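You operate a simulated robot arm through the tools that you are given. There is no shell and no other tool.

The job below is to be done with a simulated robot arm. You get a single attempt, and the scene is never put back.

JOB
Swill the mop clean, press it twice in the wringer and lay it on the rack.

Only the result counts: the job must be done as asked and must still hold three seconds after the hand-in. Knocking over, shifting, dropping, spilling or breaking anything else fails it.

ROBOT AND FRAMES
A 6-joint arm with a two-finger parallel gripper, fixed in place. Base frame: the origin is on the floor under the middle of its stand, x ahead of it, y to its left, z up. Lengths are in m, angles in degrees, forces in N, time in s.
With the tool pointing down near the work surface it reaches from about 0.34 to 0.76 m from the base axis. Its first joint turns from -66.0 to 66.0 degrees. Payload 2.45 kg.
The tool frame sits at the grasp point between the pads (the TCP): z along the fingers, y along the line on which they close. The tips reach 0.024 m beyond it. Largest opening 0.068 m; finger width 0.017, thickness 0.01; the body of the gripper, 0.04 by 0.07 m, starts 0.041 m behind the TCP.
Orientation is told as [roll, pitch, yaw] about the base's x, y, z axes, in that order, counted from this pose: with the fingers straight down and closing along the base's y, the tool's x points along the base's -x, its y along +y and its z along -z.

CONTROLS
- The arm moves only by the tool apply_moves. Its argument "steps" is a list of rows, each a list of 2 entries, a list of its own where there are three numbers: the shift along the tool's x, y, z in m, then the turn, a rotation vector about the tool's x, y, z in rad. In form: [[[tx, ty, tz], [wx, wy, wz]], ...]. A call has 1 to 20 rows; each row shifts and turns the commanded pose from where the row before left it, along the tool's axes as they then stand. "grip" is the opening in per cent of the stroke, from 0 (shut) to 100 (fully open), set as the call begins (left out, the last holds). Rows are played at 5 a second. More than 0.05 m and 8.6 degrees between two rows, or a gripper value outside its range, and nothing of the call is played. Where a pose cannot be reached the arm comes as near as it can. A force on the tool above 90 N (or 10 N above the force at the start of the call, whichever is more), or a blocked arm, ends the call early, and 0.2 s more pass. Each finger travels about 0.108 m/s and halts on what it meets, pressing with about 39 N; the grip force reading is that of the motor and also rises with nothing between the fingers. The clock runs only during rows and for 0.2 s after the last one: add rows that do not move to give the fingers time. The reply holds the time, the measured pose of the TCP, the force on the tool along the base axes, the opening and the grip force, in the units named above and with some noise, with the torque about the TCP (base axes, N m) and any sound that the robot's microphone picked up.
- Cameras (640 x 400 px; columns grow to the right, rows downward): "scene" is fixed at [0.1651, 0.3998, 1.4545]; the picture's right is [-0.71, -0.70, 0.00], its down [-0.41, 0.42, -0.81] and it looks along [0.56, -0.58, -0.59] (base axes); focal length 295 px, centre (320, 200). "wrist" rides on the gripper at [0.084, 0.011, -0.075] in the tool frame; the picture's right is [-0.13, 0.99, 0.00], its down [-0.60, -0.08, -0.79] and it looks along [-0.79, -0.10, 0.61] (tool axes); focal length 251 px, centre (320, 200). There is no depth. A picture from a camera that has moved, and an enlarged one, comes with that camera's place and axes in the base frame and with its lens. The place of the scene camera against the robot may be out by one fixed shift of up to 0.025 m in any direction.
- grab_frame(camera): a new picture of that camera. The clock stands still meanwhile.
- close_up(camera, box): a new picture of the part [left, top, right, bottom] of that camera's present view, enlarged. The clock stands still meanwhile.
- sign_off(): hands the job in; it is judged then, once.

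Places have to be worked out from the pictures, the camera data and where the tool is seen. Open the gripper and draw the arm clear of the work before you hand the job in, unless the task says otherwise.

The tools are called after ">>>" by a JSON object that holds its "fn" and its "kwargs". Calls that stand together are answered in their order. apply_moves: Moves the arm, as the interface text tells. Its arguments: {"type":"object","properties":{"steps":{"type":"array"},"grip":{"type":"number"}},"required":["steps"]} The other tools are called the same way: grab_frame (camera) takes a picture; close_up (camera, box) takes an enlarged picture of a part of a camera's view; sign_off () hands the job in.

At the start:

```text
time: 0.0
tcp_pos: [0.4415, 0.1452, 1.27]
tcp_rot: [-0.1, 0.1, 0.1]
wrist_force: [0.2, 0.0, -0.2]
torque: [0.0, -0.01, -0.03]
grip_width: 0.068
grip_force: 0.1
```

scene: 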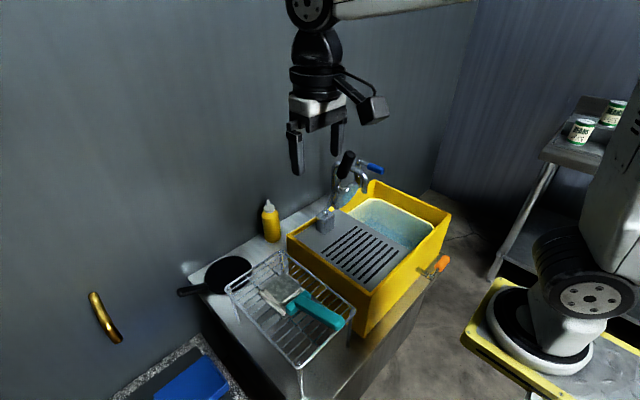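
wrist: 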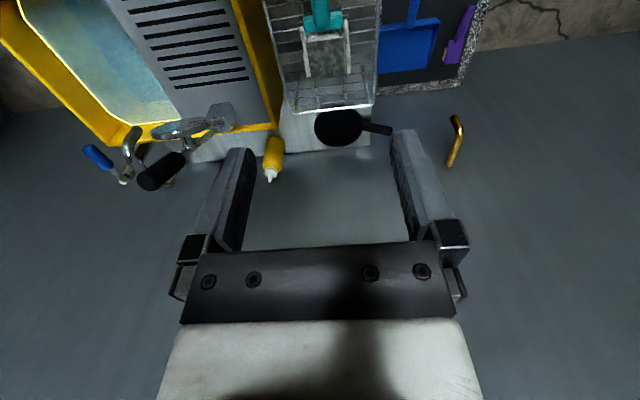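

The pictures show a yellow bucket/sink with water, a grated lid, a wire rack holding a teal-handled mop-like tool, a bottle and a pan. I take enlarged views to identify everything before moving.

>>> {"fn": "close_up", "kwargs": {"camera": "scene", "box": [220, 140, 380, 240]}}

>>> {"fn": "close_up", "kwargs": {"camera": "scene", "box": [310, 130, 470, 230]}}

>>> {"fn": "close_up", "kwargs": {"camera": "scene", "box": [210, 235, 370, 335]}}

>>> {"fn": "close_up", "kwargs": {"camera": "scene", "box": [60, 270, 268, 400]}}

>>> {"fn": "close_up", "kwargs": {"camera": "scene", "box": [300, 220, 460, 320]}}

>>> {"fn": "close_up", "kwargs": {"camera": "wrist", "box": [0, 0, 320, 200]}}

>>> {"fn": "close_up", "kwargs": {"camera": "wrist", "box": [240, 0, 500, 162]}}

```text
4.00 times, centred on (300, 190) of scene
camera zoom: at [0.1651, 0.3998, 1.4545], right [-0.71, -0.7, 0.0], down [-0.41, 0.42, -0.81], along [0.56, -0.58, -0.59], focal length 1182 px, centre (400, 240)
```

zoom: 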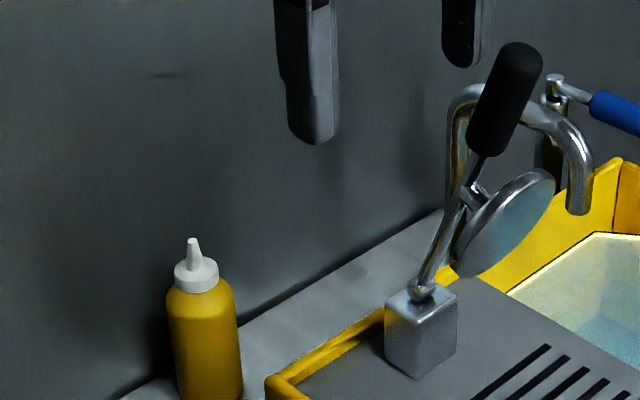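

```text
4.00 times, centred on (390, 180) of scene
camera zoom: at [0.1651, 0.3998, 1.4545], right [-0.71, -0.7, 0.0], down [-0.41, 0.42, -0.81], along [0.56, -0.58, -0.59], focal length 1182 px, centre (40, 280)
```

zoom: 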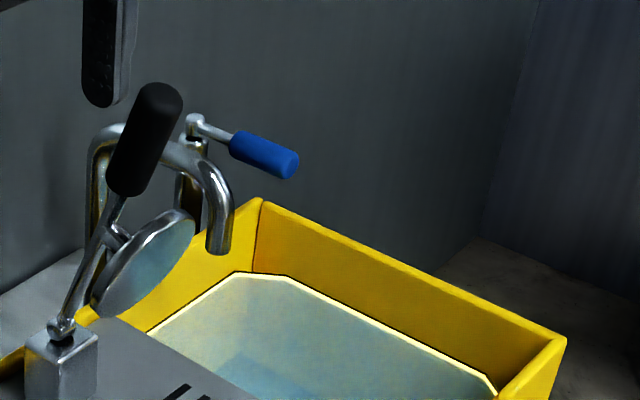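

```text
4.00 times, centred on (290, 285) of scene
camera zoom: at [0.1651, 0.3998, 1.4545], right [-0.71, -0.7, 0.0], down [-0.41, 0.42, -0.81], along [0.56, -0.58, -0.59], focal length 1182 px, centre (440, -140)
```

zoom: 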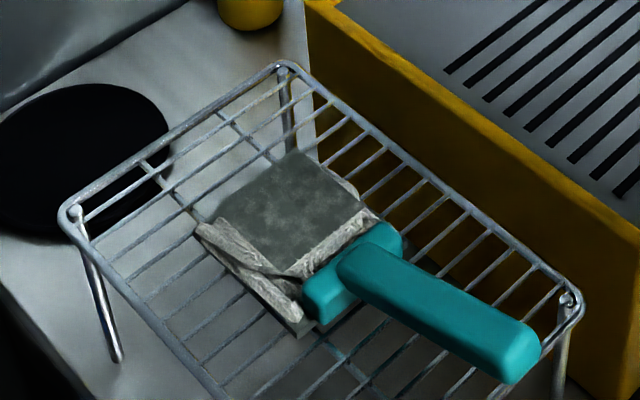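

```text
3.08 times, centred on (164, 335) of scene
camera zoom: at [0.1651, 0.3998, 1.4545], right [-0.71, -0.7, 0.0], down [-0.41, 0.42, -0.81], along [0.56, -0.58, -0.59], focal length 909 px, centre (800, -215)
```

zoom: 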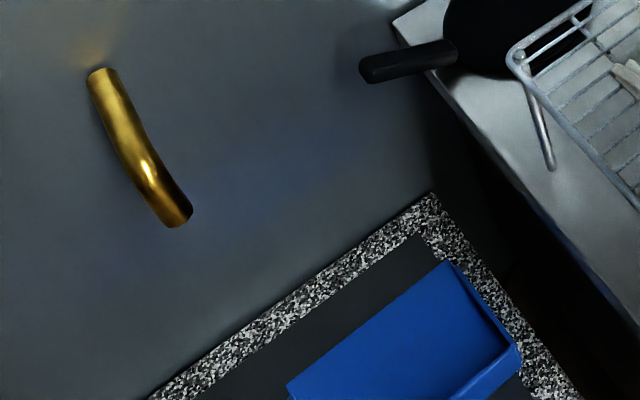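

```text
4.00 times, centred on (380, 270) of scene
camera zoom: at [0.1651, 0.3998, 1.4545], right [-0.71, -0.7, 0.0], down [-0.41, 0.42, -0.81], along [0.56, -0.58, -0.59], focal length 1182 px, centre (80, -80)
```

zoom: 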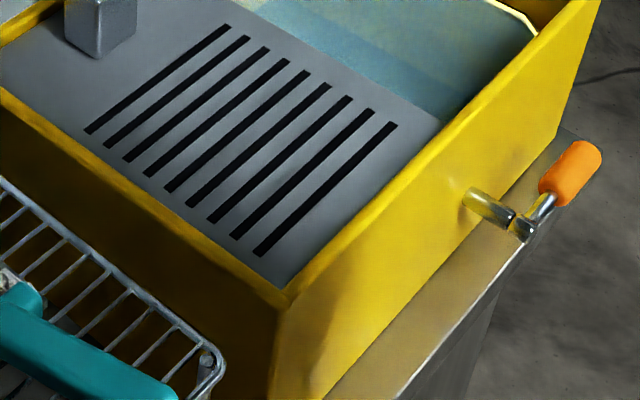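

```text
2.00 times, centred on (160, 100) of wrist
camera zoom: at [0.3575, 0.156, 1.3445], right [0.13, 0.99, 0.0], down [0.6, -0.08, 0.79], along [0.79, -0.1, -0.61], focal length 503 px, centre (640, 400)
```

zoom: 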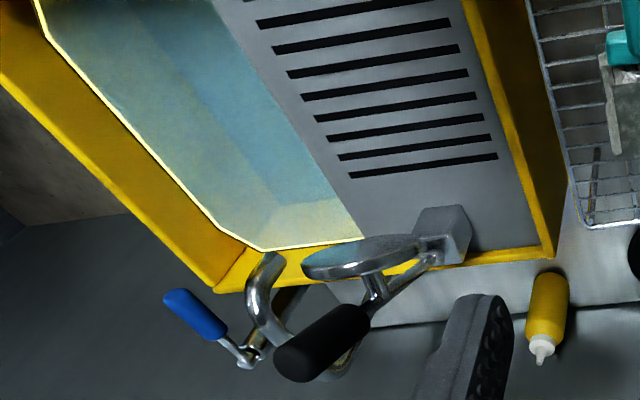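

```text
2.46 times, centred on (370, 81) of wrist
camera zoom: at [0.3575, 0.156, 1.3445], right [0.13, 0.99, 0.0], down [0.6, -0.08, 0.79], along [0.79, -0.1, -0.61], focal length 619 px, centre (197, 493)
```

zoom: 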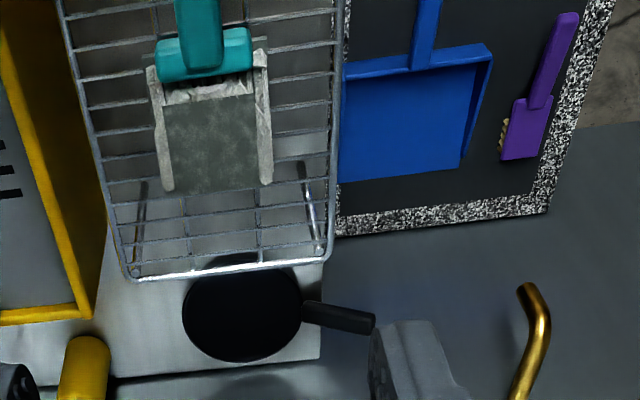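

The mop seems to be the teal-handled grey pad on the rack; the wringer is the lever with a disc hinged on the block over the slotted grate; the tub holds the water. To measure places I move the wrist camera sideways at this safe height and take more views.

>>> {"fn": "apply_moves", "kwargs": {"steps": [[[0, -0.05, 0], [0, 0, 0]], [[0, -0.05, 0], [0, 0, 0]], [[0, -0.05, 0], [0, 0, 0]], [[0, -0.05, 0], [0, 0, 0]], [[0, -0.05, 0], [0, 0, 0]], [[0, -0.05, 0], [0, 0, 0]], [[0, -0.05, 0], [0, 0, 0]]]}}

>>> {"fn": "grab_frame", "kwargs": {"camera": "wrist"}}

>>> {"fn": "grab_frame", "kwargs": {"camera": "scene"}}

```text
time: 1.6
tcp_pos: [0.4445, -0.2061, 1.2696]
tcp_rot: [0.0, 0.0, -0.1]
wrist_force: [-0.8, 0.3, -0.1]
torque: [0.02, -0.01, 0.02]
grip_width: 0.0681
grip_force: 0.1
```

```text
taken
camera wrist: at [0.3595, -0.1952, 1.3444], right [0.13, 0.99, 0.0], down [0.6, -0.08, 0.79], along [0.79, -0.1, -0.61], focal length 251 px, centre (320, 200)
```

wrist: 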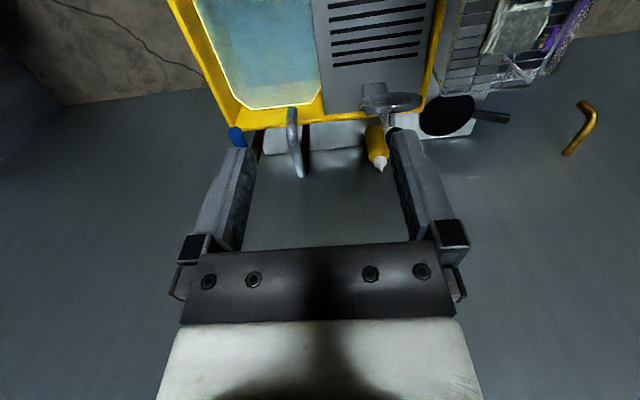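

```text
taken
```

scene: 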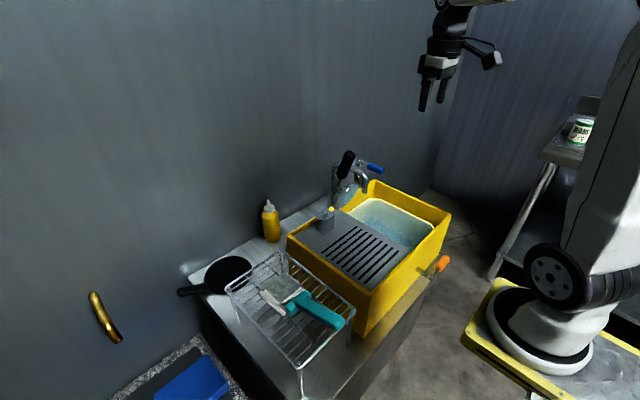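

Comparing the two wrist views, the mop head lies around (0.58, 0.14, 0.82), and the table top is near z 0.63. I tilt the tool about 30° so the camera looks more steeply at the bench, then picture it again.

>>> {"fn": "apply_moves", "kwargs": {"steps": [[[0, 0, 0], [0, 0.13, 0]], [[0, 0, 0], [0, 0.13, 0]], [[0, 0, 0], [0, 0.13, 0]], [[0, 0, 0], [0, 0.13, 0]], [[0, 0, 0], [0, 0, 0]]]}}

>>> {"fn": "grab_frame", "kwargs": {"camera": "wrist"}}

```text
time: 2.8
tcp_pos: [0.4418, -0.2043, 1.2701]
tcp_rot: [-0.1, 30.0, -0.1]
wrist_force: [-0.3, -0.4, 0.6]
torque: [-0.02, -0.01, 0.0]
grip_width: 0.068
grip_force: 0.1
```

```text
taken
camera wrist: at [0.4064, -0.194, 1.3765], right [0.11, 0.99, -0.06], down [0.92, -0.08, 0.39], along [0.38, -0.1, -0.92], focal length 251 px, centre (320, 200)
```

wrist: 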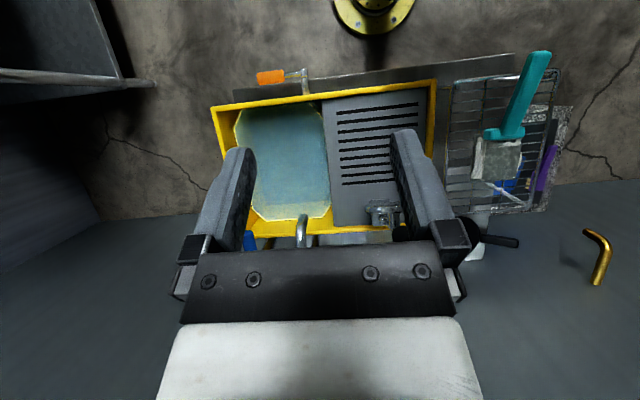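

This tilted view shows tub, grate, rack and mop from above. I shift to y≈0.1 with the same tilt for a second, triangulating view.

>>> {"fn": "apply_moves", "kwargs": {"steps": [[[0, 0.05, 0], [0, 0, 0]], [[0, 0.05, 0], [0, 0, 0]], [[0, 0.05, 0], [0, 0, 0]], [[0, 0.05, 0], [0, 0, 0]], [[0, 0.05, 0], [0, 0, 0]], [[0, 0.05, 0], [0, 0, 0]], [[0, 0, 0], [0, 0, 0]]]}}

>>> {"fn": "grab_frame", "kwargs": {"camera": "wrist"}}

>>> {"fn": "close_up", "kwargs": {"camera": "wrist", "box": [200, 0, 440, 150]}}

>>> {"fn": "close_up", "kwargs": {"camera": "wrist", "box": [0, 50, 240, 200]}}

>>> {"fn": "close_up", "kwargs": {"camera": "wrist", "box": [100, 50, 340, 200]}}

```text
time: 4.4
tcp_pos: [0.4444, 0.0964, 1.2673]
tcp_rot: [-0.1, 29.9, -0.1]
wrist_force: [0.2, -0.9, -0.4]
torque: [0.08, -0.01, -0.01]
grip_width: 0.0678
grip_force: 0.1
```

```text
taken
camera wrist: at [0.4078, 0.1073, 1.3764], right [0.11, 0.99, -0.06], down [0.92, -0.08, 0.39], along [0.38, -0.1, -0.92], focal length 251 px, centre (320, 200)
```

wrist: 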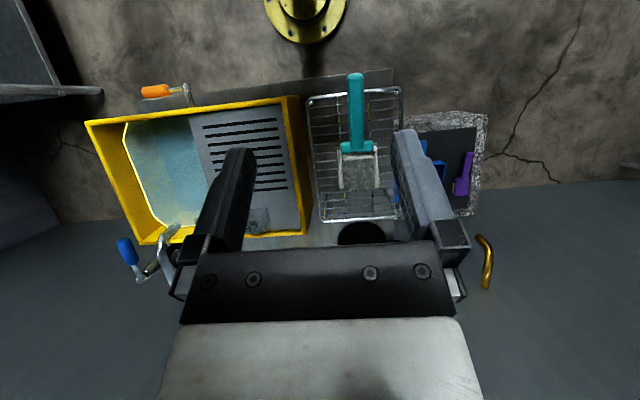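

```text
2.67 times, centred on (320, 75) of wrist
camera zoom: at [0.4078, 0.1073, 1.3764], right [0.11, 0.99, -0.06], down [0.92, -0.08, 0.39], along [0.38, -0.1, -0.92], focal length 670 px, centre (320, 533)
```

zoom: 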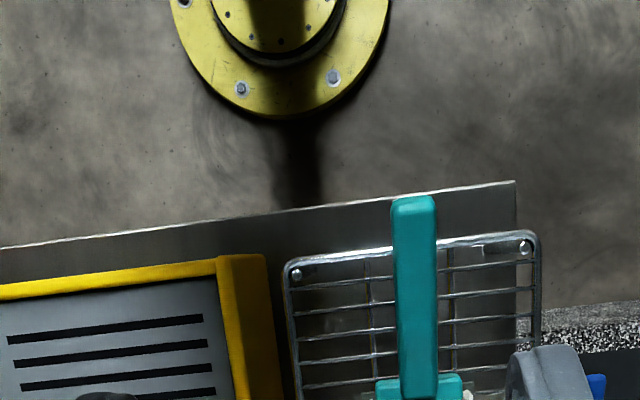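

```text
2.67 times, centred on (120, 125) of wrist
camera zoom: at [0.4078, 0.1073, 1.3764], right [0.11, 0.99, -0.06], down [0.92, -0.08, 0.39], along [0.38, -0.1, -0.92], focal length 670 px, centre (853, 400)
```

zoom: 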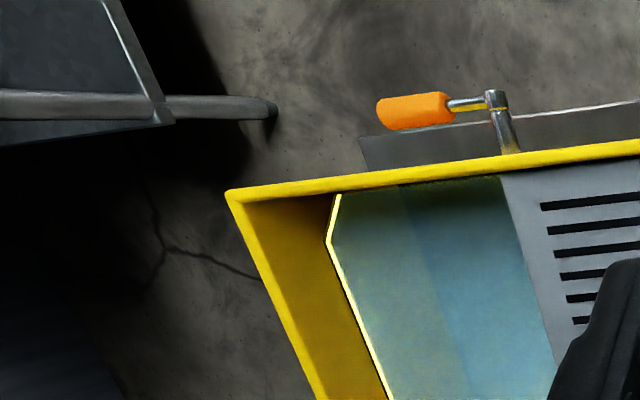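

```text
2.67 times, centred on (220, 125) of wrist
camera zoom: at [0.4078, 0.1073, 1.3764], right [0.11, 0.99, -0.06], down [0.92, -0.08, 0.39], along [0.38, -0.1, -0.92], focal length 670 px, centre (587, 400)
```

zoom: 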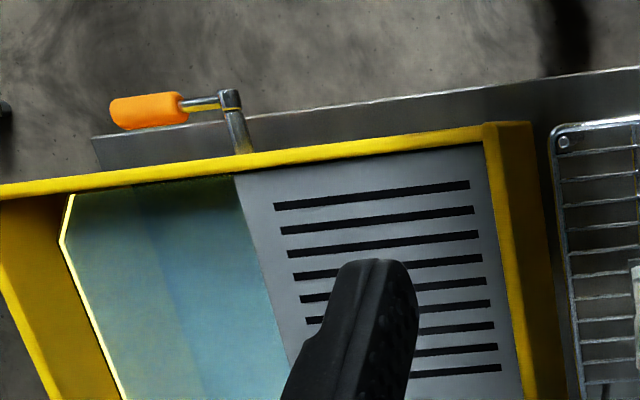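

From these two views: tub rim z≈0.83 (x from 0.40, y −0.46…0.0), grate surface z≈0.81 with slots x 0.44–0.60, y −0.20…−0.03, mop head x 0.52–0.62, y≈0.14, handle rising toward the robot end at (0.38, 0.14, 0.88). I next untilt and go to y≈−0.09, further back, to see the lever between the fingers.

>>> {"fn": "apply_moves", "kwargs": {"steps": [[[0, -0.05, 0], [0, -0.13, 0]], [[0, -0.05, 0], [0, -0.13, 0]], [[0, -0.05, 0], [0, -0.13, 0]], [[0, -0.035, 0], [0, -0.13, 0]], [[0.04, 0, 0], [0, 0, 0]], [[0.04, 0, 0], [0, 0, 0]], [[0, 0, 0], [0, 0, 0]]]}}

>>> {"fn": "grab_frame", "kwargs": {"camera": "wrist"}}

>>> {"fn": "close_up", "kwargs": {"camera": "wrist", "box": [220, 20, 420, 145]}}

>>> {"fn": "close_up", "kwargs": {"camera": "wrist", "box": [240, 110, 400, 210]}}

```text
time: 6.0
tcp_pos: [0.3668, -0.0927, 1.2697]
tcp_rot: [0.0, 0.2, 0.0]
wrist_force: [0.0, -0.4, 1.3]
torque: [-0.03, 0.0, 0.03]
grip_width: 0.0679
grip_force: 0.0
out of reach, approached as far as the arm can: row 6
```

```text
taken
camera wrist: at [0.2831, -0.0811, 1.3454], right [0.13, 0.99, 0.0], down [0.61, -0.08, 0.79], along [0.78, -0.1, -0.61], focal length 251 px, centre (320, 200)
```

wrist: 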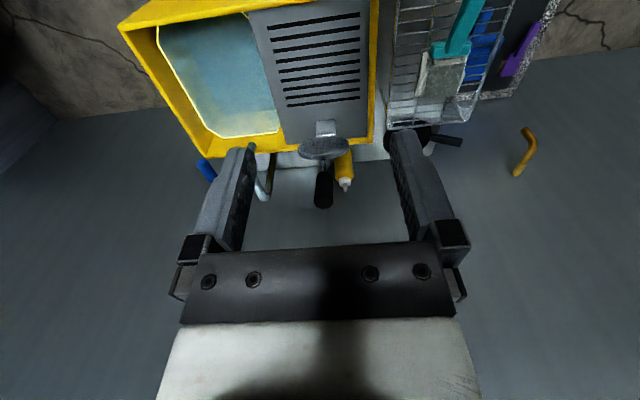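

```text
3.20 times, centred on (320, 82) of wrist
camera zoom: at [0.2831, -0.0811, 1.3454], right [0.13, 0.99, 0.0], down [0.61, -0.08, 0.79], along [0.78, -0.1, -0.61], focal length 805 px, centre (320, 576)
```

zoom: 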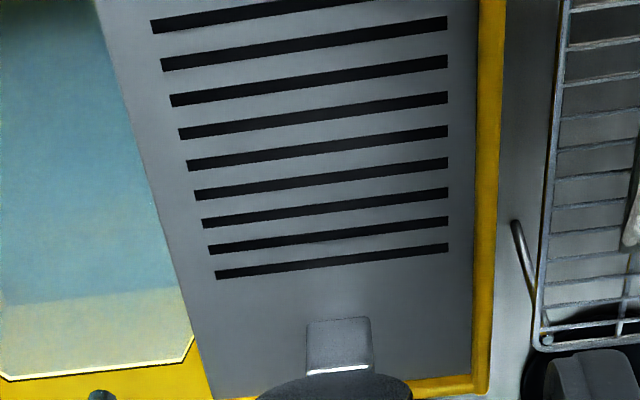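

```text
4.00 times, centred on (320, 160) of wrist
camera zoom: at [0.2831, -0.0811, 1.3454], right [0.13, 0.99, 0.0], down [0.61, -0.08, 0.79], along [0.78, -0.1, -0.61], focal length 1006 px, centre (320, 360)
```

zoom: 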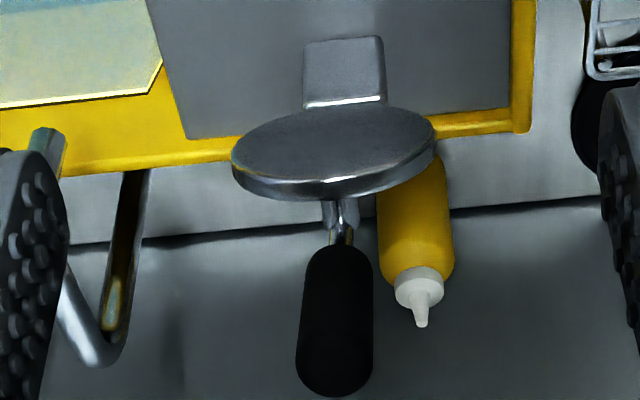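

The lever stands with its hinge near (0.67, −0.114, 0.875), its handle top at (0.59, −0.115, 1.115), and its disc face (radius ≈0.046) turned to the robot. Lowered, the disc should land near (0.54, −0.114) on the slots. Next I look closer at the water and mop from this pose.

>>> {"fn": "close_up", "kwargs": {"camera": "wrist", "box": [110, 0, 350, 150]}}

>>> {"fn": "close_up", "kwargs": {"camera": "wrist", "box": [380, 0, 540, 100]}}

>>> {"fn": "close_up", "kwargs": {"camera": "scene", "box": [250, 265, 362, 335]}}

>>> {"fn": "close_up", "kwargs": {"camera": "scene", "box": [340, 170, 468, 250]}}

```text
2.67 times, centred on (230, 75) of wrist
camera zoom: at [0.2831, -0.0811, 1.3454], right [0.13, 0.99, 0.0], down [0.61, -0.08, 0.79], along [0.78, -0.1, -0.61], focal length 670 px, centre (560, 533)
```

zoom: 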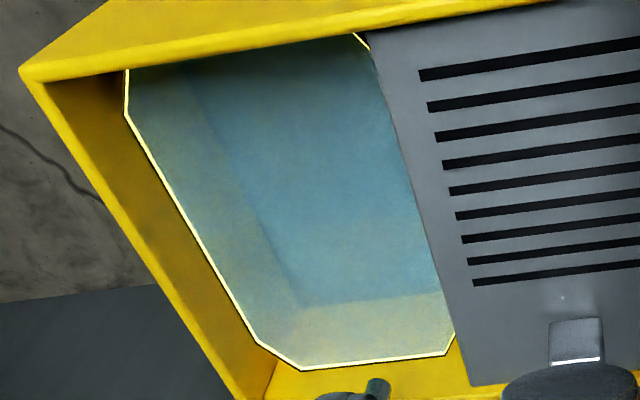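

```text
4.00 times, centred on (460, 50) of wrist
camera zoom: at [0.2831, -0.0811, 1.3454], right [0.13, 0.99, 0.0], down [0.61, -0.08, 0.79], along [0.78, -0.1, -0.61], focal length 1006 px, centre (-240, 800)
```

zoom: 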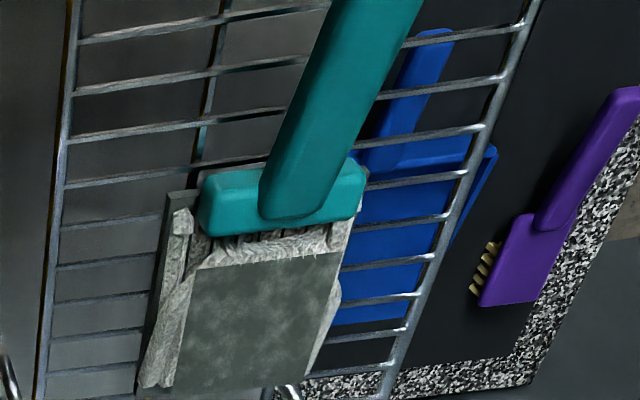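

```text
5.71 times, centred on (306, 300) of scene
camera zoom: at [0.1651, 0.3998, 1.4545], right [-0.71, -0.7, 0.0], down [-0.41, 0.42, -0.81], along [0.56, -0.58, -0.59], focal length 1688 px, centre (400, -371)
```

zoom: 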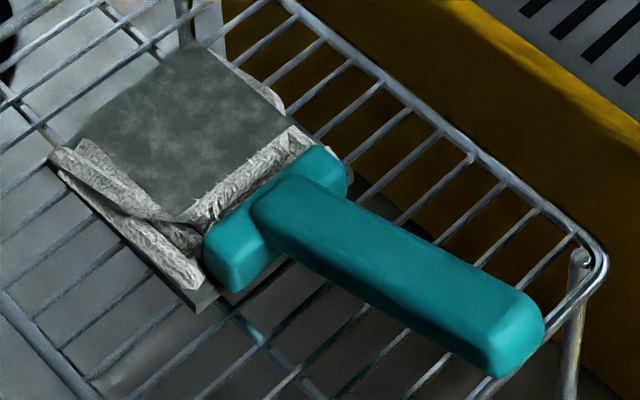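

```text
5.00 times, centred on (404, 210) of scene
camera zoom: at [0.1651, 0.3998, 1.4545], right [-0.71, -0.7, 0.0], down [-0.41, 0.42, -0.81], along [0.56, -0.58, -0.59], focal length 1477 px, centre (-100, 150)
```

zoom: 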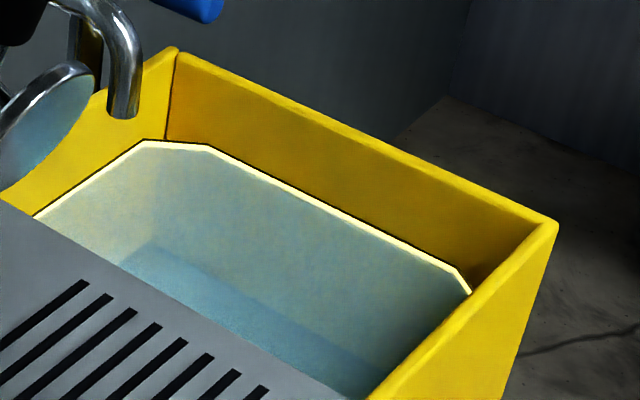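

The water surface sits near z≈0.755 with the floor about z 0.64, free area x 0.42–0.71, y −0.455…−0.24; the spout end is near (0.65, −0.29, 0.88). Now I go to look at the mop closely from above, staying well above it.

>>> {"fn": "apply_moves", "kwargs": {"steps": [[[-0.014, 0.0467, 0], [0, 0, 0]], [[-0.014, 0.0467, 0], [0, 0, 0]], [[-0.014, 0.0467, 0], [0, 0, 0]], [[-0.014, 0.0467, 0], [0, 0, 0]], [[-0.014, 0.0467, 0], [0, 0, 0]], [[0, 0, 0.047], [0, 0, 0]], [[0, 0, 0.047], [0, 0, 0]], [[0, 0, 0.047], [0, 0, 0]], [[0, 0, 0.047], [0, 0, 0]], [[0, 0, 0.047], [0, 0, 0]], [[0, 0, 0.047], [0, 0, 0]], [[0, 0, 0], [0, 0.131, 0]], [[0, 0, 0], [0, 0.131, 0]], [[0, 0, 0], [0, 0.131, 0]], [[0, 0, 0], [0, 0.131, 0]], [[0, 0, 0], [0, 0, 0]]]}}

>>> {"fn": "grab_frame", "kwargs": {"camera": "wrist"}}

>>> {"fn": "close_up", "kwargs": {"camera": "wrist", "box": [200, 0, 440, 150]}}

>>> {"fn": "close_up", "kwargs": {"camera": "wrist", "box": [240, 130, 400, 230]}}

```text
time: 9.4
tcp_pos: [0.4374, 0.1424, 0.9868]
tcp_rot: [-0.1, 30.2, 0.1]
wrist_force: [-0.5, 0.0, 0.1]
torque: [0.03, 0.02, 0.0]
grip_width: 0.068
grip_force: 0.0
```

```text
taken
camera wrist: at [0.4025, 0.1528, 1.0939], right [0.11, 0.99, -0.06], down [0.92, -0.08, 0.38], along [0.37, -0.1, -0.92], focal length 251 px, centre (320, 200)
```

wrist: 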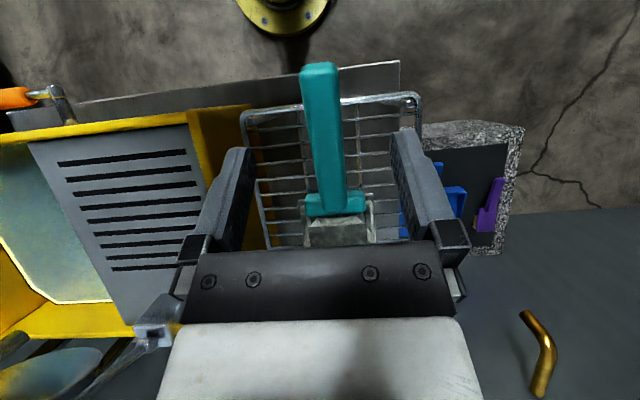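

```text
2.67 times, centred on (320, 75) of wrist
camera zoom: at [0.4025, 0.1528, 1.0939], right [0.11, 0.99, -0.06], down [0.92, -0.08, 0.38], along [0.37, -0.1, -0.92], focal length 670 px, centre (320, 533)
```

zoom: 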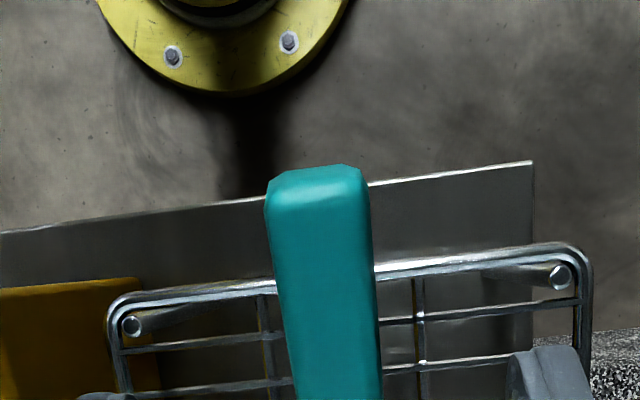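

```text
4.00 times, centred on (320, 180) of wrist
camera zoom: at [0.4025, 0.1528, 1.0939], right [0.11, 0.99, -0.06], down [0.92, -0.08, 0.38], along [0.37, -0.1, -0.92], focal length 1006 px, centre (320, 280)
```

zoom: 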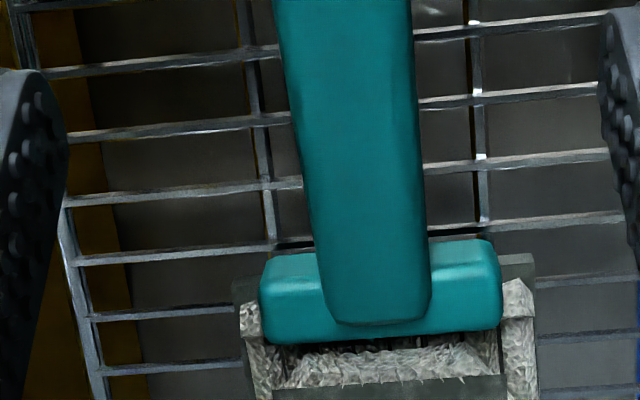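

The mop handle is ~0.028 wide, along x at y≈0.139, rising ~19° toward the robot; rack top z≈0.808 spanning x 0.41–0.695, y 0.046–0.236. I straighten the tool, centre above the handle at x≈0.455 and descend partway with the gripper open.

>>> {"fn": "apply_moves", "kwargs": {"steps": [[[0, 0, 0], [0, -0.132, 0]], [[0, 0, 0], [0, -0.132, 0]], [[0, 0, 0], [0, -0.132, 0]], [[0, 0, 0], [0, -0.131, 0]], [[-0.0176, -0.0034, 0], [0, 0, 0]], [[0, 0, 0.04], [0, 0, 0]], [[0, 0, 0.03], [0, 0, 0]], [[0, 0, 0], [0, 0, 0]]], "grip": 100}}

>>> {"fn": "grab_frame", "kwargs": {"camera": "wrist"}}

>>> {"fn": "close_up", "kwargs": {"camera": "scene", "box": [220, 200, 412, 320]}}

```text
time: 11.2
tcp_pos: [0.4541, 0.1376, 0.9173]
tcp_rot: [0.0, -0.1, 0.0]
wrist_force: [0.2, 1.0, -0.6]
torque: [-0.01, 0.03, 0.01]
grip_width: 0.068
grip_force: 0.1
```

```text
taken
camera wrist: at [0.3704, 0.1476, 0.9918], right [0.13, 0.99, 0.0], down [0.6, -0.08, 0.79], along [0.79, -0.1, -0.61], focal length 251 px, centre (320, 200)
```

wrist: 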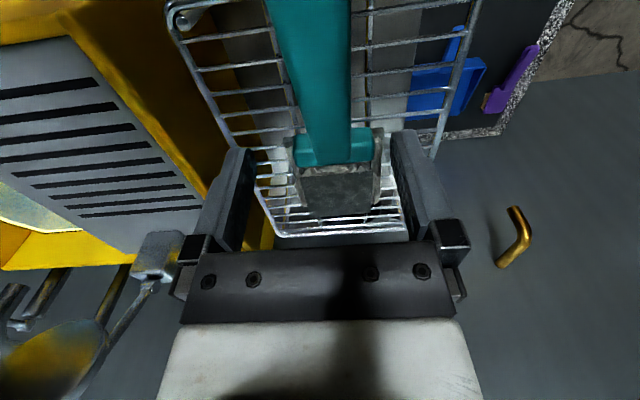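

```text
3.33 times, centred on (316, 260) of scene
camera zoom: at [0.1651, 0.3998, 1.4545], right [-0.71, -0.7, 0.0], down [-0.41, 0.42, -0.81], along [0.56, -0.58, -0.59], focal length 985 px, centre (333, 0)
```

zoom: 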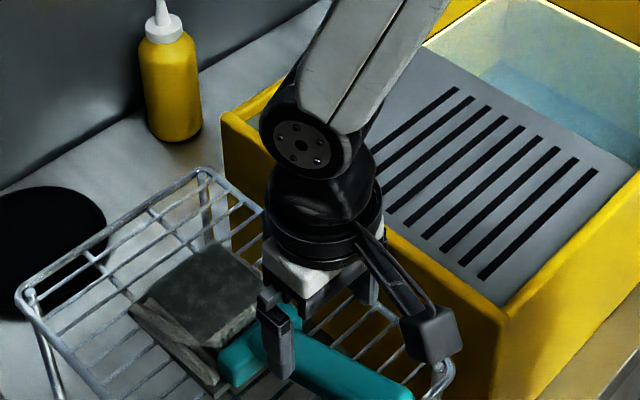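

The fingers straddle the handle well. I lower the last 0.068 m to z≈0.849 so the pads are beside the handle.

>>> {"fn": "apply_moves", "kwargs": {"steps": [[[0, 0, 0.023], [0, 0, 0]], [[0, 0, 0.023], [0, 0, 0]], [[0, 0, 0.022], [0, 0, 0]], [[0, 0, 0], [0, 0, 0]]]}}

>>> {"fn": "close_up", "kwargs": {"camera": "scene", "box": [240, 230, 368, 310]}}

>>> {"fn": "close_up", "kwargs": {"camera": "wrist", "box": [220, 60, 420, 240]}}

```text
time: 12.2
tcp_pos: [0.4565, 0.1378, 0.8481]
tcp_rot: [-0.1, -0.2, -0.1]
wrist_force: [-0.8, -0.6, -0.4]
torque: [0.02, -0.01, 0.06]
grip_width: 0.0683
grip_force: 0.2
```

```text
5.00 times, centred on (304, 270) of scene
camera zoom: at [0.1651, 0.3998, 1.4545], right [-0.71, -0.7, 0.0], down [-0.41, 0.42, -0.81], along [0.56, -0.58, -0.59], focal length 1477 px, centre (400, -150)
```

zoom: 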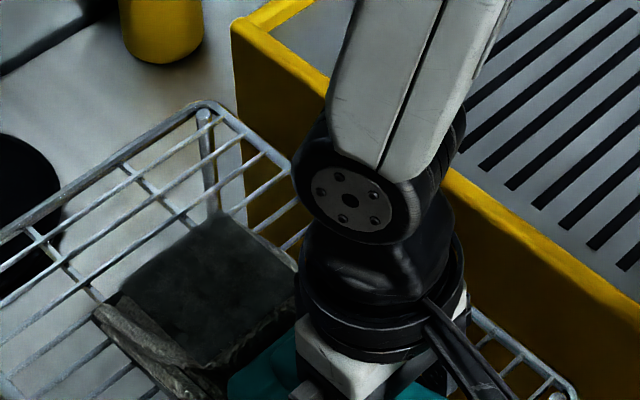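

```text
2.22 times, centred on (320, 150) of wrist
camera zoom: at [0.3714, 0.1493, 0.923], right [0.13, 0.99, 0.0], down [0.6, -0.08, 0.79], along [0.79, -0.1, -0.61], focal length 559 px, centre (320, 311)
```

zoom: 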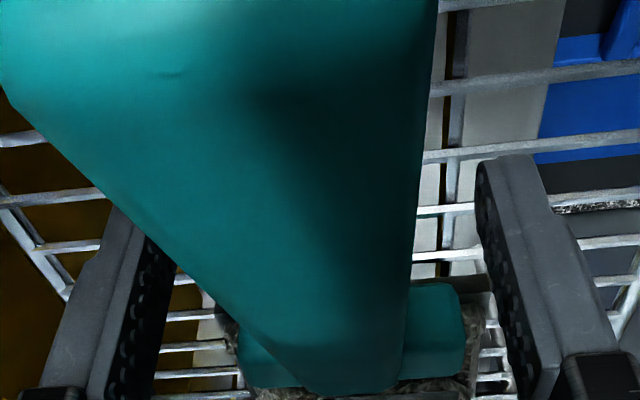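

The handle is between the pads with nothing touched. I close the gripper and wait a few rows.

>>> {"fn": "apply_moves", "kwargs": {"steps": [[[0, 0, 0], [0, 0, 0]], [[0, 0, 0], [0, 0, 0]], [[0, 0, 0], [0, 0, 0]], [[0, 0, 0], [0, 0, 0]]], "grip": 0}}

```text
time: 13.2
tcp_pos: [0.4565, 0.139, 0.8473]
tcp_rot: [0.0, 0.0, 0.1]
wrist_force: [-1.6, -0.1, -0.2]
torque: [0.05, 0.05, 0.05]
grip_width: 0.03
grip_force: 38.6
```

The handle is held at a 0.030 m width with 38.6 N. I lift slowly a little and check that the mop comes along.

>>> {"fn": "apply_moves", "kwargs": {"steps": [[[0, 0, -0.01], [0, 0, 0]], [[0, 0, -0.02], [0, 0, 0]], [[0, 0, -0.03], [0, 0, 0]], [[0, 0, -0.03], [0, 0, 0]], [[0, 0, 0], [0, 0, 0]]]}}

>>> {"fn": "grab_frame", "kwargs": {"camera": "wrist"}}

>>> {"fn": "close_up", "kwargs": {"camera": "scene", "box": [220, 200, 412, 320]}}

```text
time: 14.4
tcp_pos: [0.4555, 0.1372, 0.9385]
tcp_rot: [0.0, -0.1, 0.0]
wrist_force: [-0.3, 0.5, 0.8]
torque: [0.02, 0.0, -0.01]
grip_width: 0.0
grip_force: 23.8
```

```text
taken
camera wrist: at [0.3711, 0.1489, 1.0142], right [0.13, 0.99, 0.0], down [0.6, -0.08, 0.79], along [0.79, -0.1, -0.61], focal length 251 px, centre (320, 200)
```

wrist: 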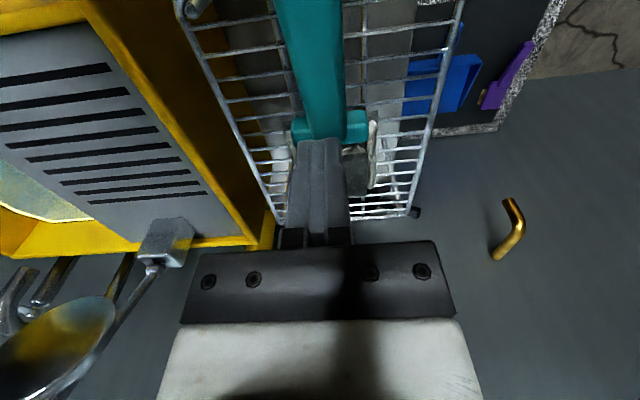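

```text
3.33 times, centred on (316, 260) of scene
camera zoom: at [0.1651, 0.3998, 1.4545], right [-0.71, -0.7, 0.0], down [-0.41, 0.42, -0.81], along [0.56, -0.58, -0.59], focal length 985 px, centre (333, 0)
```

zoom: 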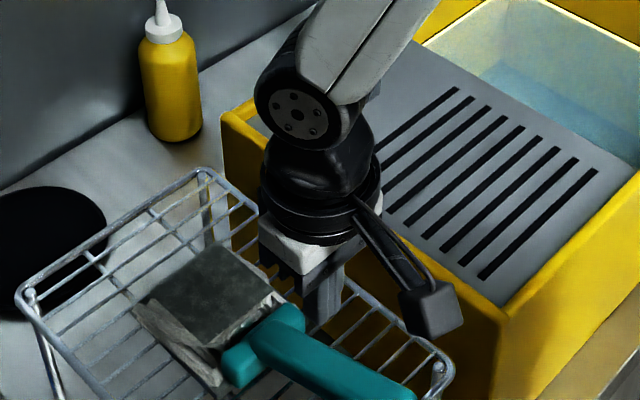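

The pads slipped off (grip width now 0), so the mop was left on the rack; my height estimate of the handle is probably a little high. I open, rise and go to the left side with the tool yawed −90° to see the mop's side profile.

>>> {"fn": "apply_moves", "kwargs": {"steps": [[[0, 0, -0.04], [0, 0, 0]], [[0, 0, -0.04], [0, 0, 0]], [[0, 0.04, 0], [0, 0, 0]], [[0, 0.04, 0], [0, 0, 0]], [[0, 0.04, 0], [0, 0, 0]], [[0, 0.04, 0], [0, 0, 0]], [[0, 0, 0], [0, 0, 0.143]], [[0, 0, 0], [0, 0, 0.143]], [[0, 0, 0], [0, 0, 0.143]], [[0, 0, 0], [0, 0, 0.143]], [[0, 0, 0], [0, 0, 0.143]], [[0, 0, 0], [0, 0, 0.143]], [[0, 0, 0], [0, 0, 0.143]], [[0, 0, 0], [0, 0, 0.143]], [[0, 0, 0], [0, 0, 0.143]], [[0, 0, 0], [0, 0, 0.143]], [[0, 0, 0], [0, 0, 0.141]], [[0, 0, 0], [0, 0, 0]]], "grip": 100}}

>>> {"fn": "grab_frame", "kwargs": {"camera": "wrist"}}

>>> {"fn": "close_up", "kwargs": {"camera": "scene", "box": [220, 235, 380, 335]}}

```text
time: 18.2
tcp_pos: [0.4562, 0.2973, 1.0194]
tcp_rot: [0.2, 0.1, -90.1]
wrist_force: [-0.2, -0.6, -0.3]
torque: [-0.02, 0.0, -0.01]
grip_width: 0.068
grip_force: 0.0
```

```text
taken
camera wrist: at [0.4657, 0.382, 1.094], right [0.99, -0.13, 0.0], down [-0.08, -0.6, 0.79], along [-0.1, -0.79, -0.61], focal length 251 px, centre (320, 200)
```

wrist: 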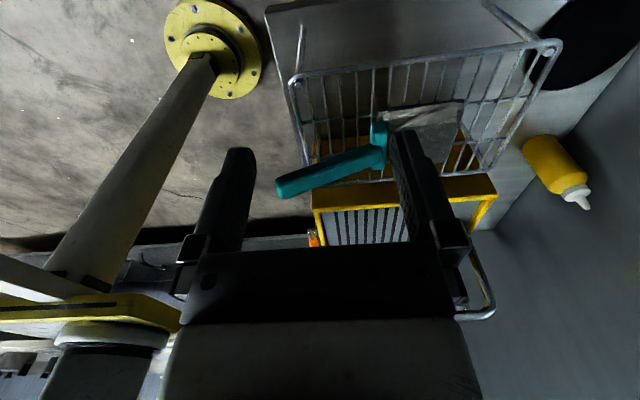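

```text
4.00 times, centred on (300, 285) of scene
camera zoom: at [0.1651, 0.3998, 1.4545], right [-0.71, -0.7, 0.0], down [-0.41, 0.42, -0.81], along [0.56, -0.58, -0.59], focal length 1182 px, centre (400, -140)
```

zoom: 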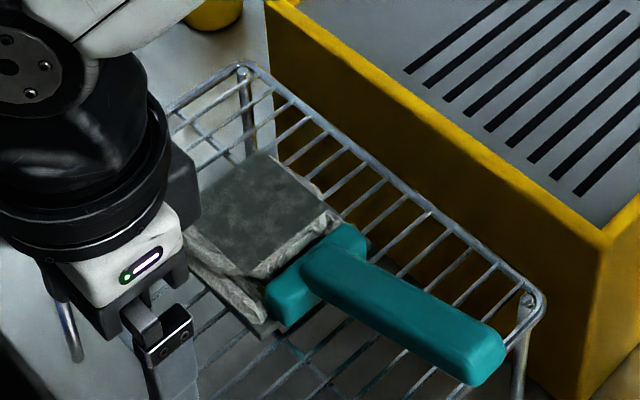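

The side view shows the mop still lies in its old pose on the rack. I enlarge it to measure the handle's height and thickness.

>>> {"fn": "close_up", "kwargs": {"camera": "wrist", "box": [260, 80, 420, 220]}}

>>> {"fn": "close_up", "kwargs": {"camera": "wrist", "box": [360, 80, 520, 180]}}

```text
2.86 times, centred on (340, 150) of wrist
camera zoom: at [0.4657, 0.382, 1.094], right [0.99, -0.13, 0.0], down [-0.08, -0.6, 0.79], along [-0.1, -0.79, -0.61], focal length 718 px, centre (263, 343)
```

zoom: 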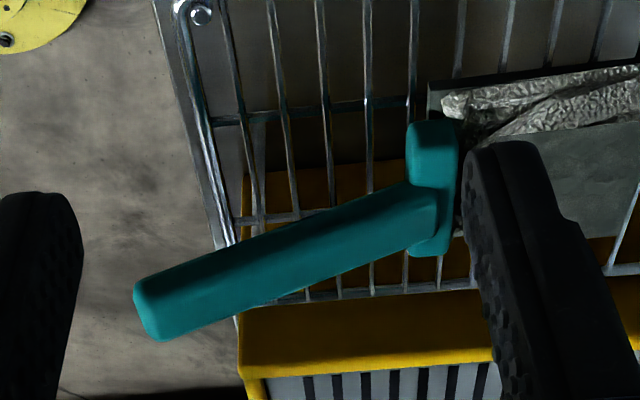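

```text
4.00 times, centred on (440, 130) of wrist
camera zoom: at [0.4657, 0.382, 1.094], right [0.99, -0.13, 0.0], down [-0.08, -0.6, 0.79], along [-0.1, -0.79, -0.61], focal length 1006 px, centre (-160, 480)
```

zoom: 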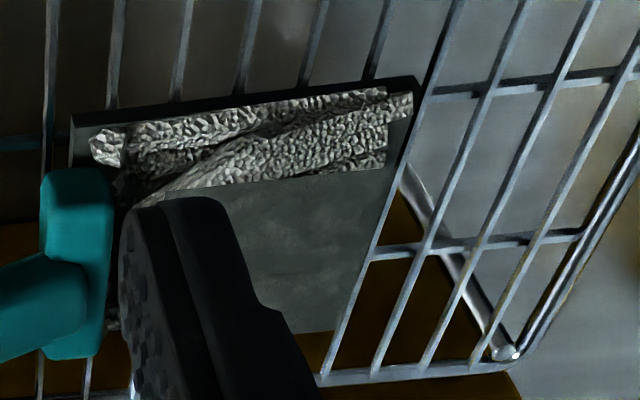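

At x≈0.45 the handle spans z ≈0.85–0.864, so the pads did cover it: it must have pivoted and slid because I held it far from its weight. I will regrasp right next to the crossbar (x≈0.488), nearer the centre of mass; first turn back and re-centre above it.

>>> {"fn": "apply_moves", "kwargs": {"steps": [[[0, 0, 0], [0, 0, -0.143]], [[0, 0, 0], [0, 0, -0.143]], [[0, 0, 0], [0, 0, -0.143]], [[0, 0, 0], [0, 0, -0.143]], [[0, 0, 0], [0, 0, -0.143]], [[0, 0, 0], [0, 0, -0.143]], [[0, 0, 0], [0, 0, -0.143]], [[0, 0, 0], [0, 0, -0.143]], [[0, 0, 0], [0, 0, -0.143]], [[0, 0, 0], [0, 0, -0.143]], [[0, 0, 0], [0, 0, -0.142]], [[-0.008, -0.0395, 0], [0, 0, 0]], [[-0.008, -0.0395, 0], [0, 0, 0]], [[-0.008, -0.0395, 0], [0, 0, 0]], [[-0.008, -0.0395, 0], [0, 0, 0]], [[0, 0, 0.04], [0, 0, 0]], [[0, 0, 0.04], [0, 0, 0]], [[0, 0, 0], [0, 0, 0]]], "grip": 100}}

>>> {"fn": "grab_frame", "kwargs": {"camera": "wrist"}}

>>> {"fn": "close_up", "kwargs": {"camera": "wrist", "box": [220, 60, 420, 240]}}

```text
time: 22.0
tcp_pos: [0.4899, 0.1379, 0.9379]
tcp_rot: [-0.1, 0.0, -0.1]
wrist_force: [0.3, 0.0, 0.3]
torque: [-0.04, 0.0, 0.03]
grip_width: 0.0679
grip_force: 0.0
```

```text
taken
camera wrist: at [0.404, 0.1493, 1.0131], right [0.13, 0.99, 0.0], down [0.6, -0.08, 0.79], along [0.79, -0.1, -0.61], focal length 251 px, centre (320, 200)
```

wrist: 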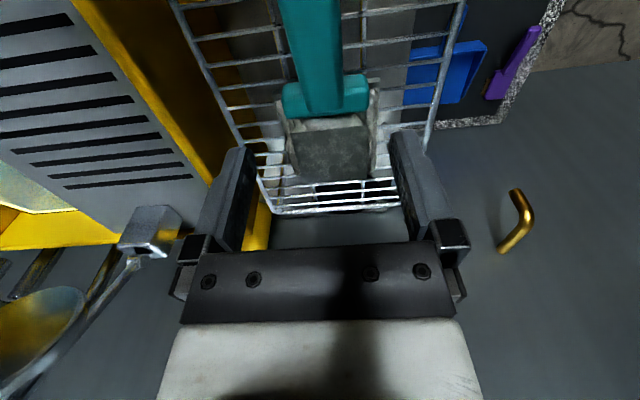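

```text
2.22 times, centred on (320, 150) of wrist
camera zoom: at [0.404, 0.1493, 1.0131], right [0.13, 0.99, 0.0], down [0.6, -0.08, 0.79], along [0.79, -0.1, -0.61], focal length 559 px, centre (320, 311)
```

zoom: 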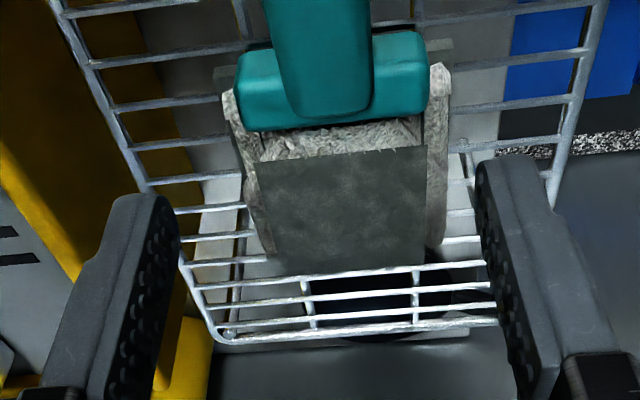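

The mop is unmoved (handle at y≈0.1397, crossbar starting x≈0.499). I go to x≈0.484 and descend to z≈0.842, clear of both crossbar and rack wires, then close.

>>> {"fn": "apply_moves", "kwargs": {"steps": [[[0.005, 0.0015, 0.02], [0, 0, 0]], [[0, 0, 0.03], [0, 0, 0]], [[0, 0, 0.025], [0, 0, 0]], [[0, 0, 0.02], [0, 0, 0]], [[0, 0, 0], [0, 0, 0]]], "grip": 100}}

>>> {"fn": "close_up", "kwargs": {"camera": "wrist", "box": [220, 60, 420, 240]}}

```text
time: 23.2
tcp_pos: [0.4823, 0.1423, 0.8437]
tcp_rot: [0.1, -0.1, 0.1]
wrist_force: [-0.3, 0.6, -0.5]
torque: [0.0, -0.03, -0.01]
grip_width: 0.0682
grip_force: 0.0
```

```text
2.22 times, centred on (320, 150) of wrist
camera zoom: at [0.3981, 0.1525, 0.9186], right [0.13, 0.99, 0.0], down [0.6, -0.08, 0.79], along [0.79, -0.1, -0.61], focal length 559 px, centre (320, 311)
```

zoom: 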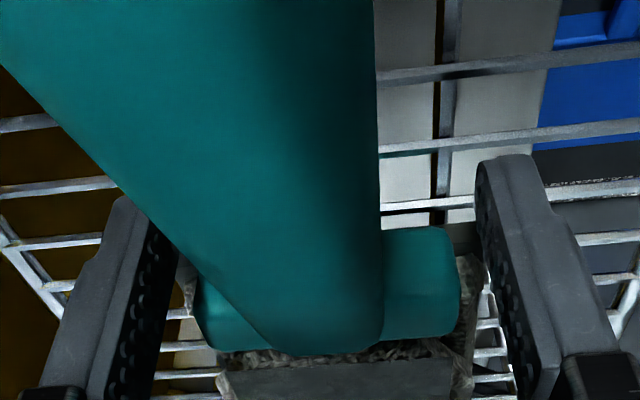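

Positioned around the handle near the crossbar without contact. I close and then raise it just 1 cm gently to test the hold.

>>> {"fn": "apply_moves", "kwargs": {"steps": [[[0, 0, 0], [0, 0, 0]], [[0, 0, 0], [0, 0, 0]], [[0, 0, 0], [0, 0, 0]], [[0, 0, -0.003], [0, 0, 0]], [[0, 0, -0.003], [0, 0, 0]], [[0, 0, -0.004], [0, 0, 0]], [[0, 0, 0], [0, 0, 0]]], "grip": 0}}

>>> {"fn": "close_up", "kwargs": {"camera": "wrist", "box": [220, 60, 420, 240]}}

>>> {"fn": "close_up", "kwargs": {"camera": "scene", "box": [220, 235, 380, 335]}}

```text
time: 24.8
tcp_pos: [0.4826, 0.1431, 0.8549]
tcp_rot: [0.1, -0.1, 0.1]
wrist_force: [0.6, 0.6, -2.6]
torque: [0.02, 0.11, 0.0]
grip_width: 0.0296
grip_force: 39.4
```

```text
2.22 times, centred on (320, 150) of wrist
camera zoom: at [0.3983, 0.1525, 0.9294], right [0.13, 0.99, 0.0], down [0.6, -0.08, 0.79], along [0.79, -0.1, -0.61], focal length 559 px, centre (320, 311)
```

zoom: 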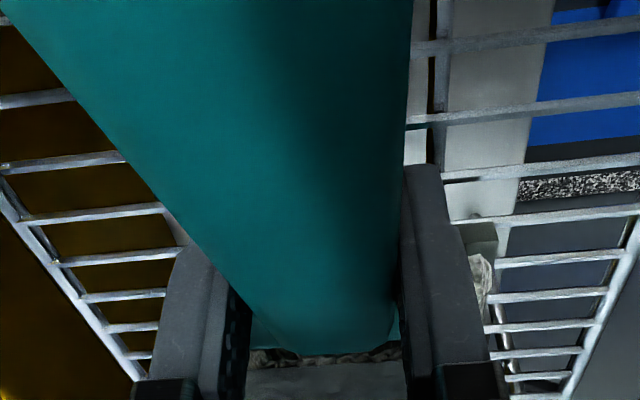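

```text
4.00 times, centred on (300, 285) of scene
camera zoom: at [0.1651, 0.3998, 1.4545], right [-0.71, -0.7, 0.0], down [-0.41, 0.42, -0.81], along [0.56, -0.58, -0.59], focal length 1182 px, centre (400, -140)
```

zoom: 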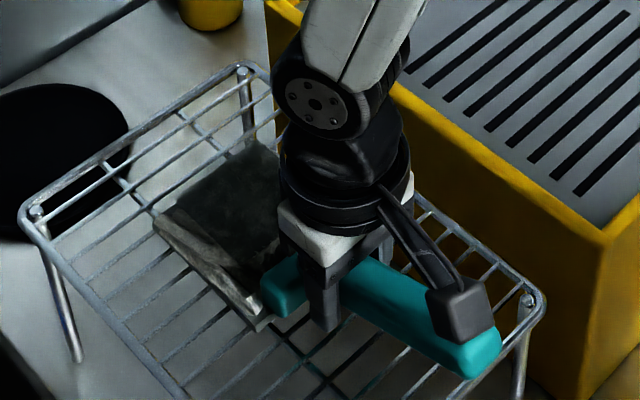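

It is holding: ~2.6 N down and only 0.11 N m about y, grip width 0.0296. I lift further slowly and check again.

>>> {"fn": "apply_moves", "kwargs": {"steps": [[[0, 0, -0.005], [0, 0, 0]], [[0, 0, -0.008], [0, 0, 0]], [[0, 0, -0.01], [0, 0, 0]], [[0, 0, -0.01], [0, 0, 0]], [[0, 0, -0.01], [0, 0, 0]], [[0, 0, -0.007], [0, 0, 0]], [[0, 0, 0], [0, 0, 0]], [[0, 0, 0], [0, 0, 0]]]}}

>>> {"fn": "grab_frame", "kwargs": {"camera": "wrist"}}

>>> {"fn": "close_up", "kwargs": {"camera": "scene", "box": [220, 235, 380, 335]}}

```text
time: 26.6
tcp_pos: [0.4817, 0.1418, 0.9037]
tcp_rot: [0.1, -0.1, 0.0]
wrist_force: [-1.2, -0.3, -1.7]
torque: [-0.02, 0.17, 0.02]
grip_width: 0.0298
grip_force: 38.7
```

```text
taken
camera wrist: at [0.398, 0.1527, 0.9787], right [0.13, 0.99, 0.0], down [0.6, -0.08, 0.79], along [0.79, -0.1, -0.61], focal length 251 px, centre (320, 200)
```

wrist: 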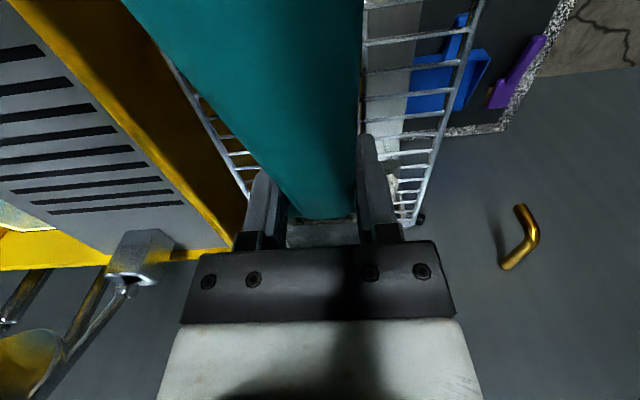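

```text
4.00 times, centred on (300, 285) of scene
camera zoom: at [0.1651, 0.3998, 1.4545], right [-0.71, -0.7, 0.0], down [-0.41, 0.42, -0.81], along [0.56, -0.58, -0.59], focal length 1182 px, centre (400, -140)
```

zoom: 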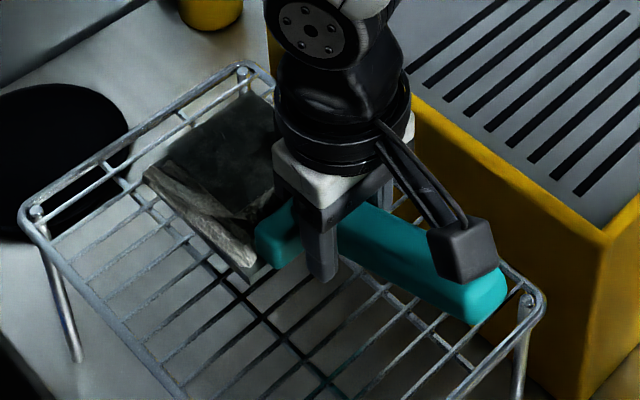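

The mop hangs level and firm. I lift it higher, tilt the head 30° downward (less torque on the grip), and pull back in x so it passes clear of the wringer disc.

>>> {"fn": "apply_moves", "kwargs": {"steps": [[[0, 0, -0.01], [0, 0, 0]], [[0, 0, -0.02], [0, 0, 0]], [[0, 0, -0.02], [0, 0, 0]], [[0, 0, -0.02], [0, 0, 0]], [[0, 0, -0.01], [0, 0, 0]], [[0, 0, 0], [0, 0.07, 0]], [[0, 0, 0], [0, 0.0908, 0]], [[0, 0, 0], [0, 0.0908, 0]], [[0, 0, 0], [0, 0.0908, 0]], [[0, 0, 0], [0, 0.0908, 0]], [[0, 0, 0], [0, 0.0904, 0]], [[0.0173, 0, 0.01], [0, 0, 0]], [[0.0173, 0, 0.01], [0, 0, 0]], [[0.0173, 0, 0.01], [0, 0, 0]], [[0, 0, 0], [0, 0, 0]]]}}

>>> {"fn": "grab_frame", "kwargs": {"camera": "scene"}}

>>> {"fn": "grab_frame", "kwargs": {"camera": "wrist"}}

```text
time: 29.8
tcp_pos: [0.4237, 0.1406, 0.9855]
tcp_rot: [0.0, 29.9, 0.0]
wrist_force: [-0.3, -0.6, -1.1]
torque: [0.01, 0.09, -0.01]
grip_width: 0.0294
grip_force: 38.9
```

```text
taken
```

scene: 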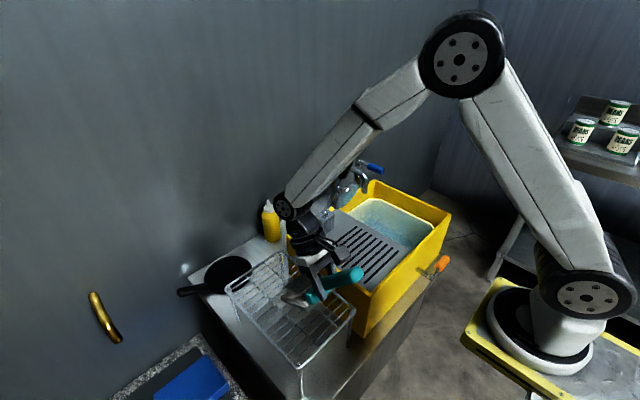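

```text
taken
camera wrist: at [0.3876, 0.1518, 1.091], right [0.11, 0.99, -0.06], down [0.92, -0.08, 0.39], along [0.38, -0.1, -0.92], focal length 251 px, centre (320, 200)
```

wrist: 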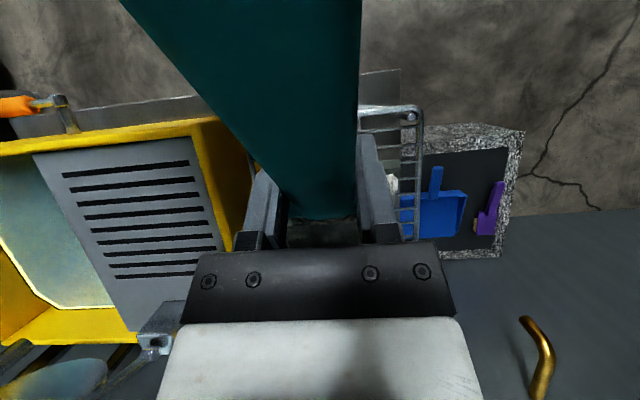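

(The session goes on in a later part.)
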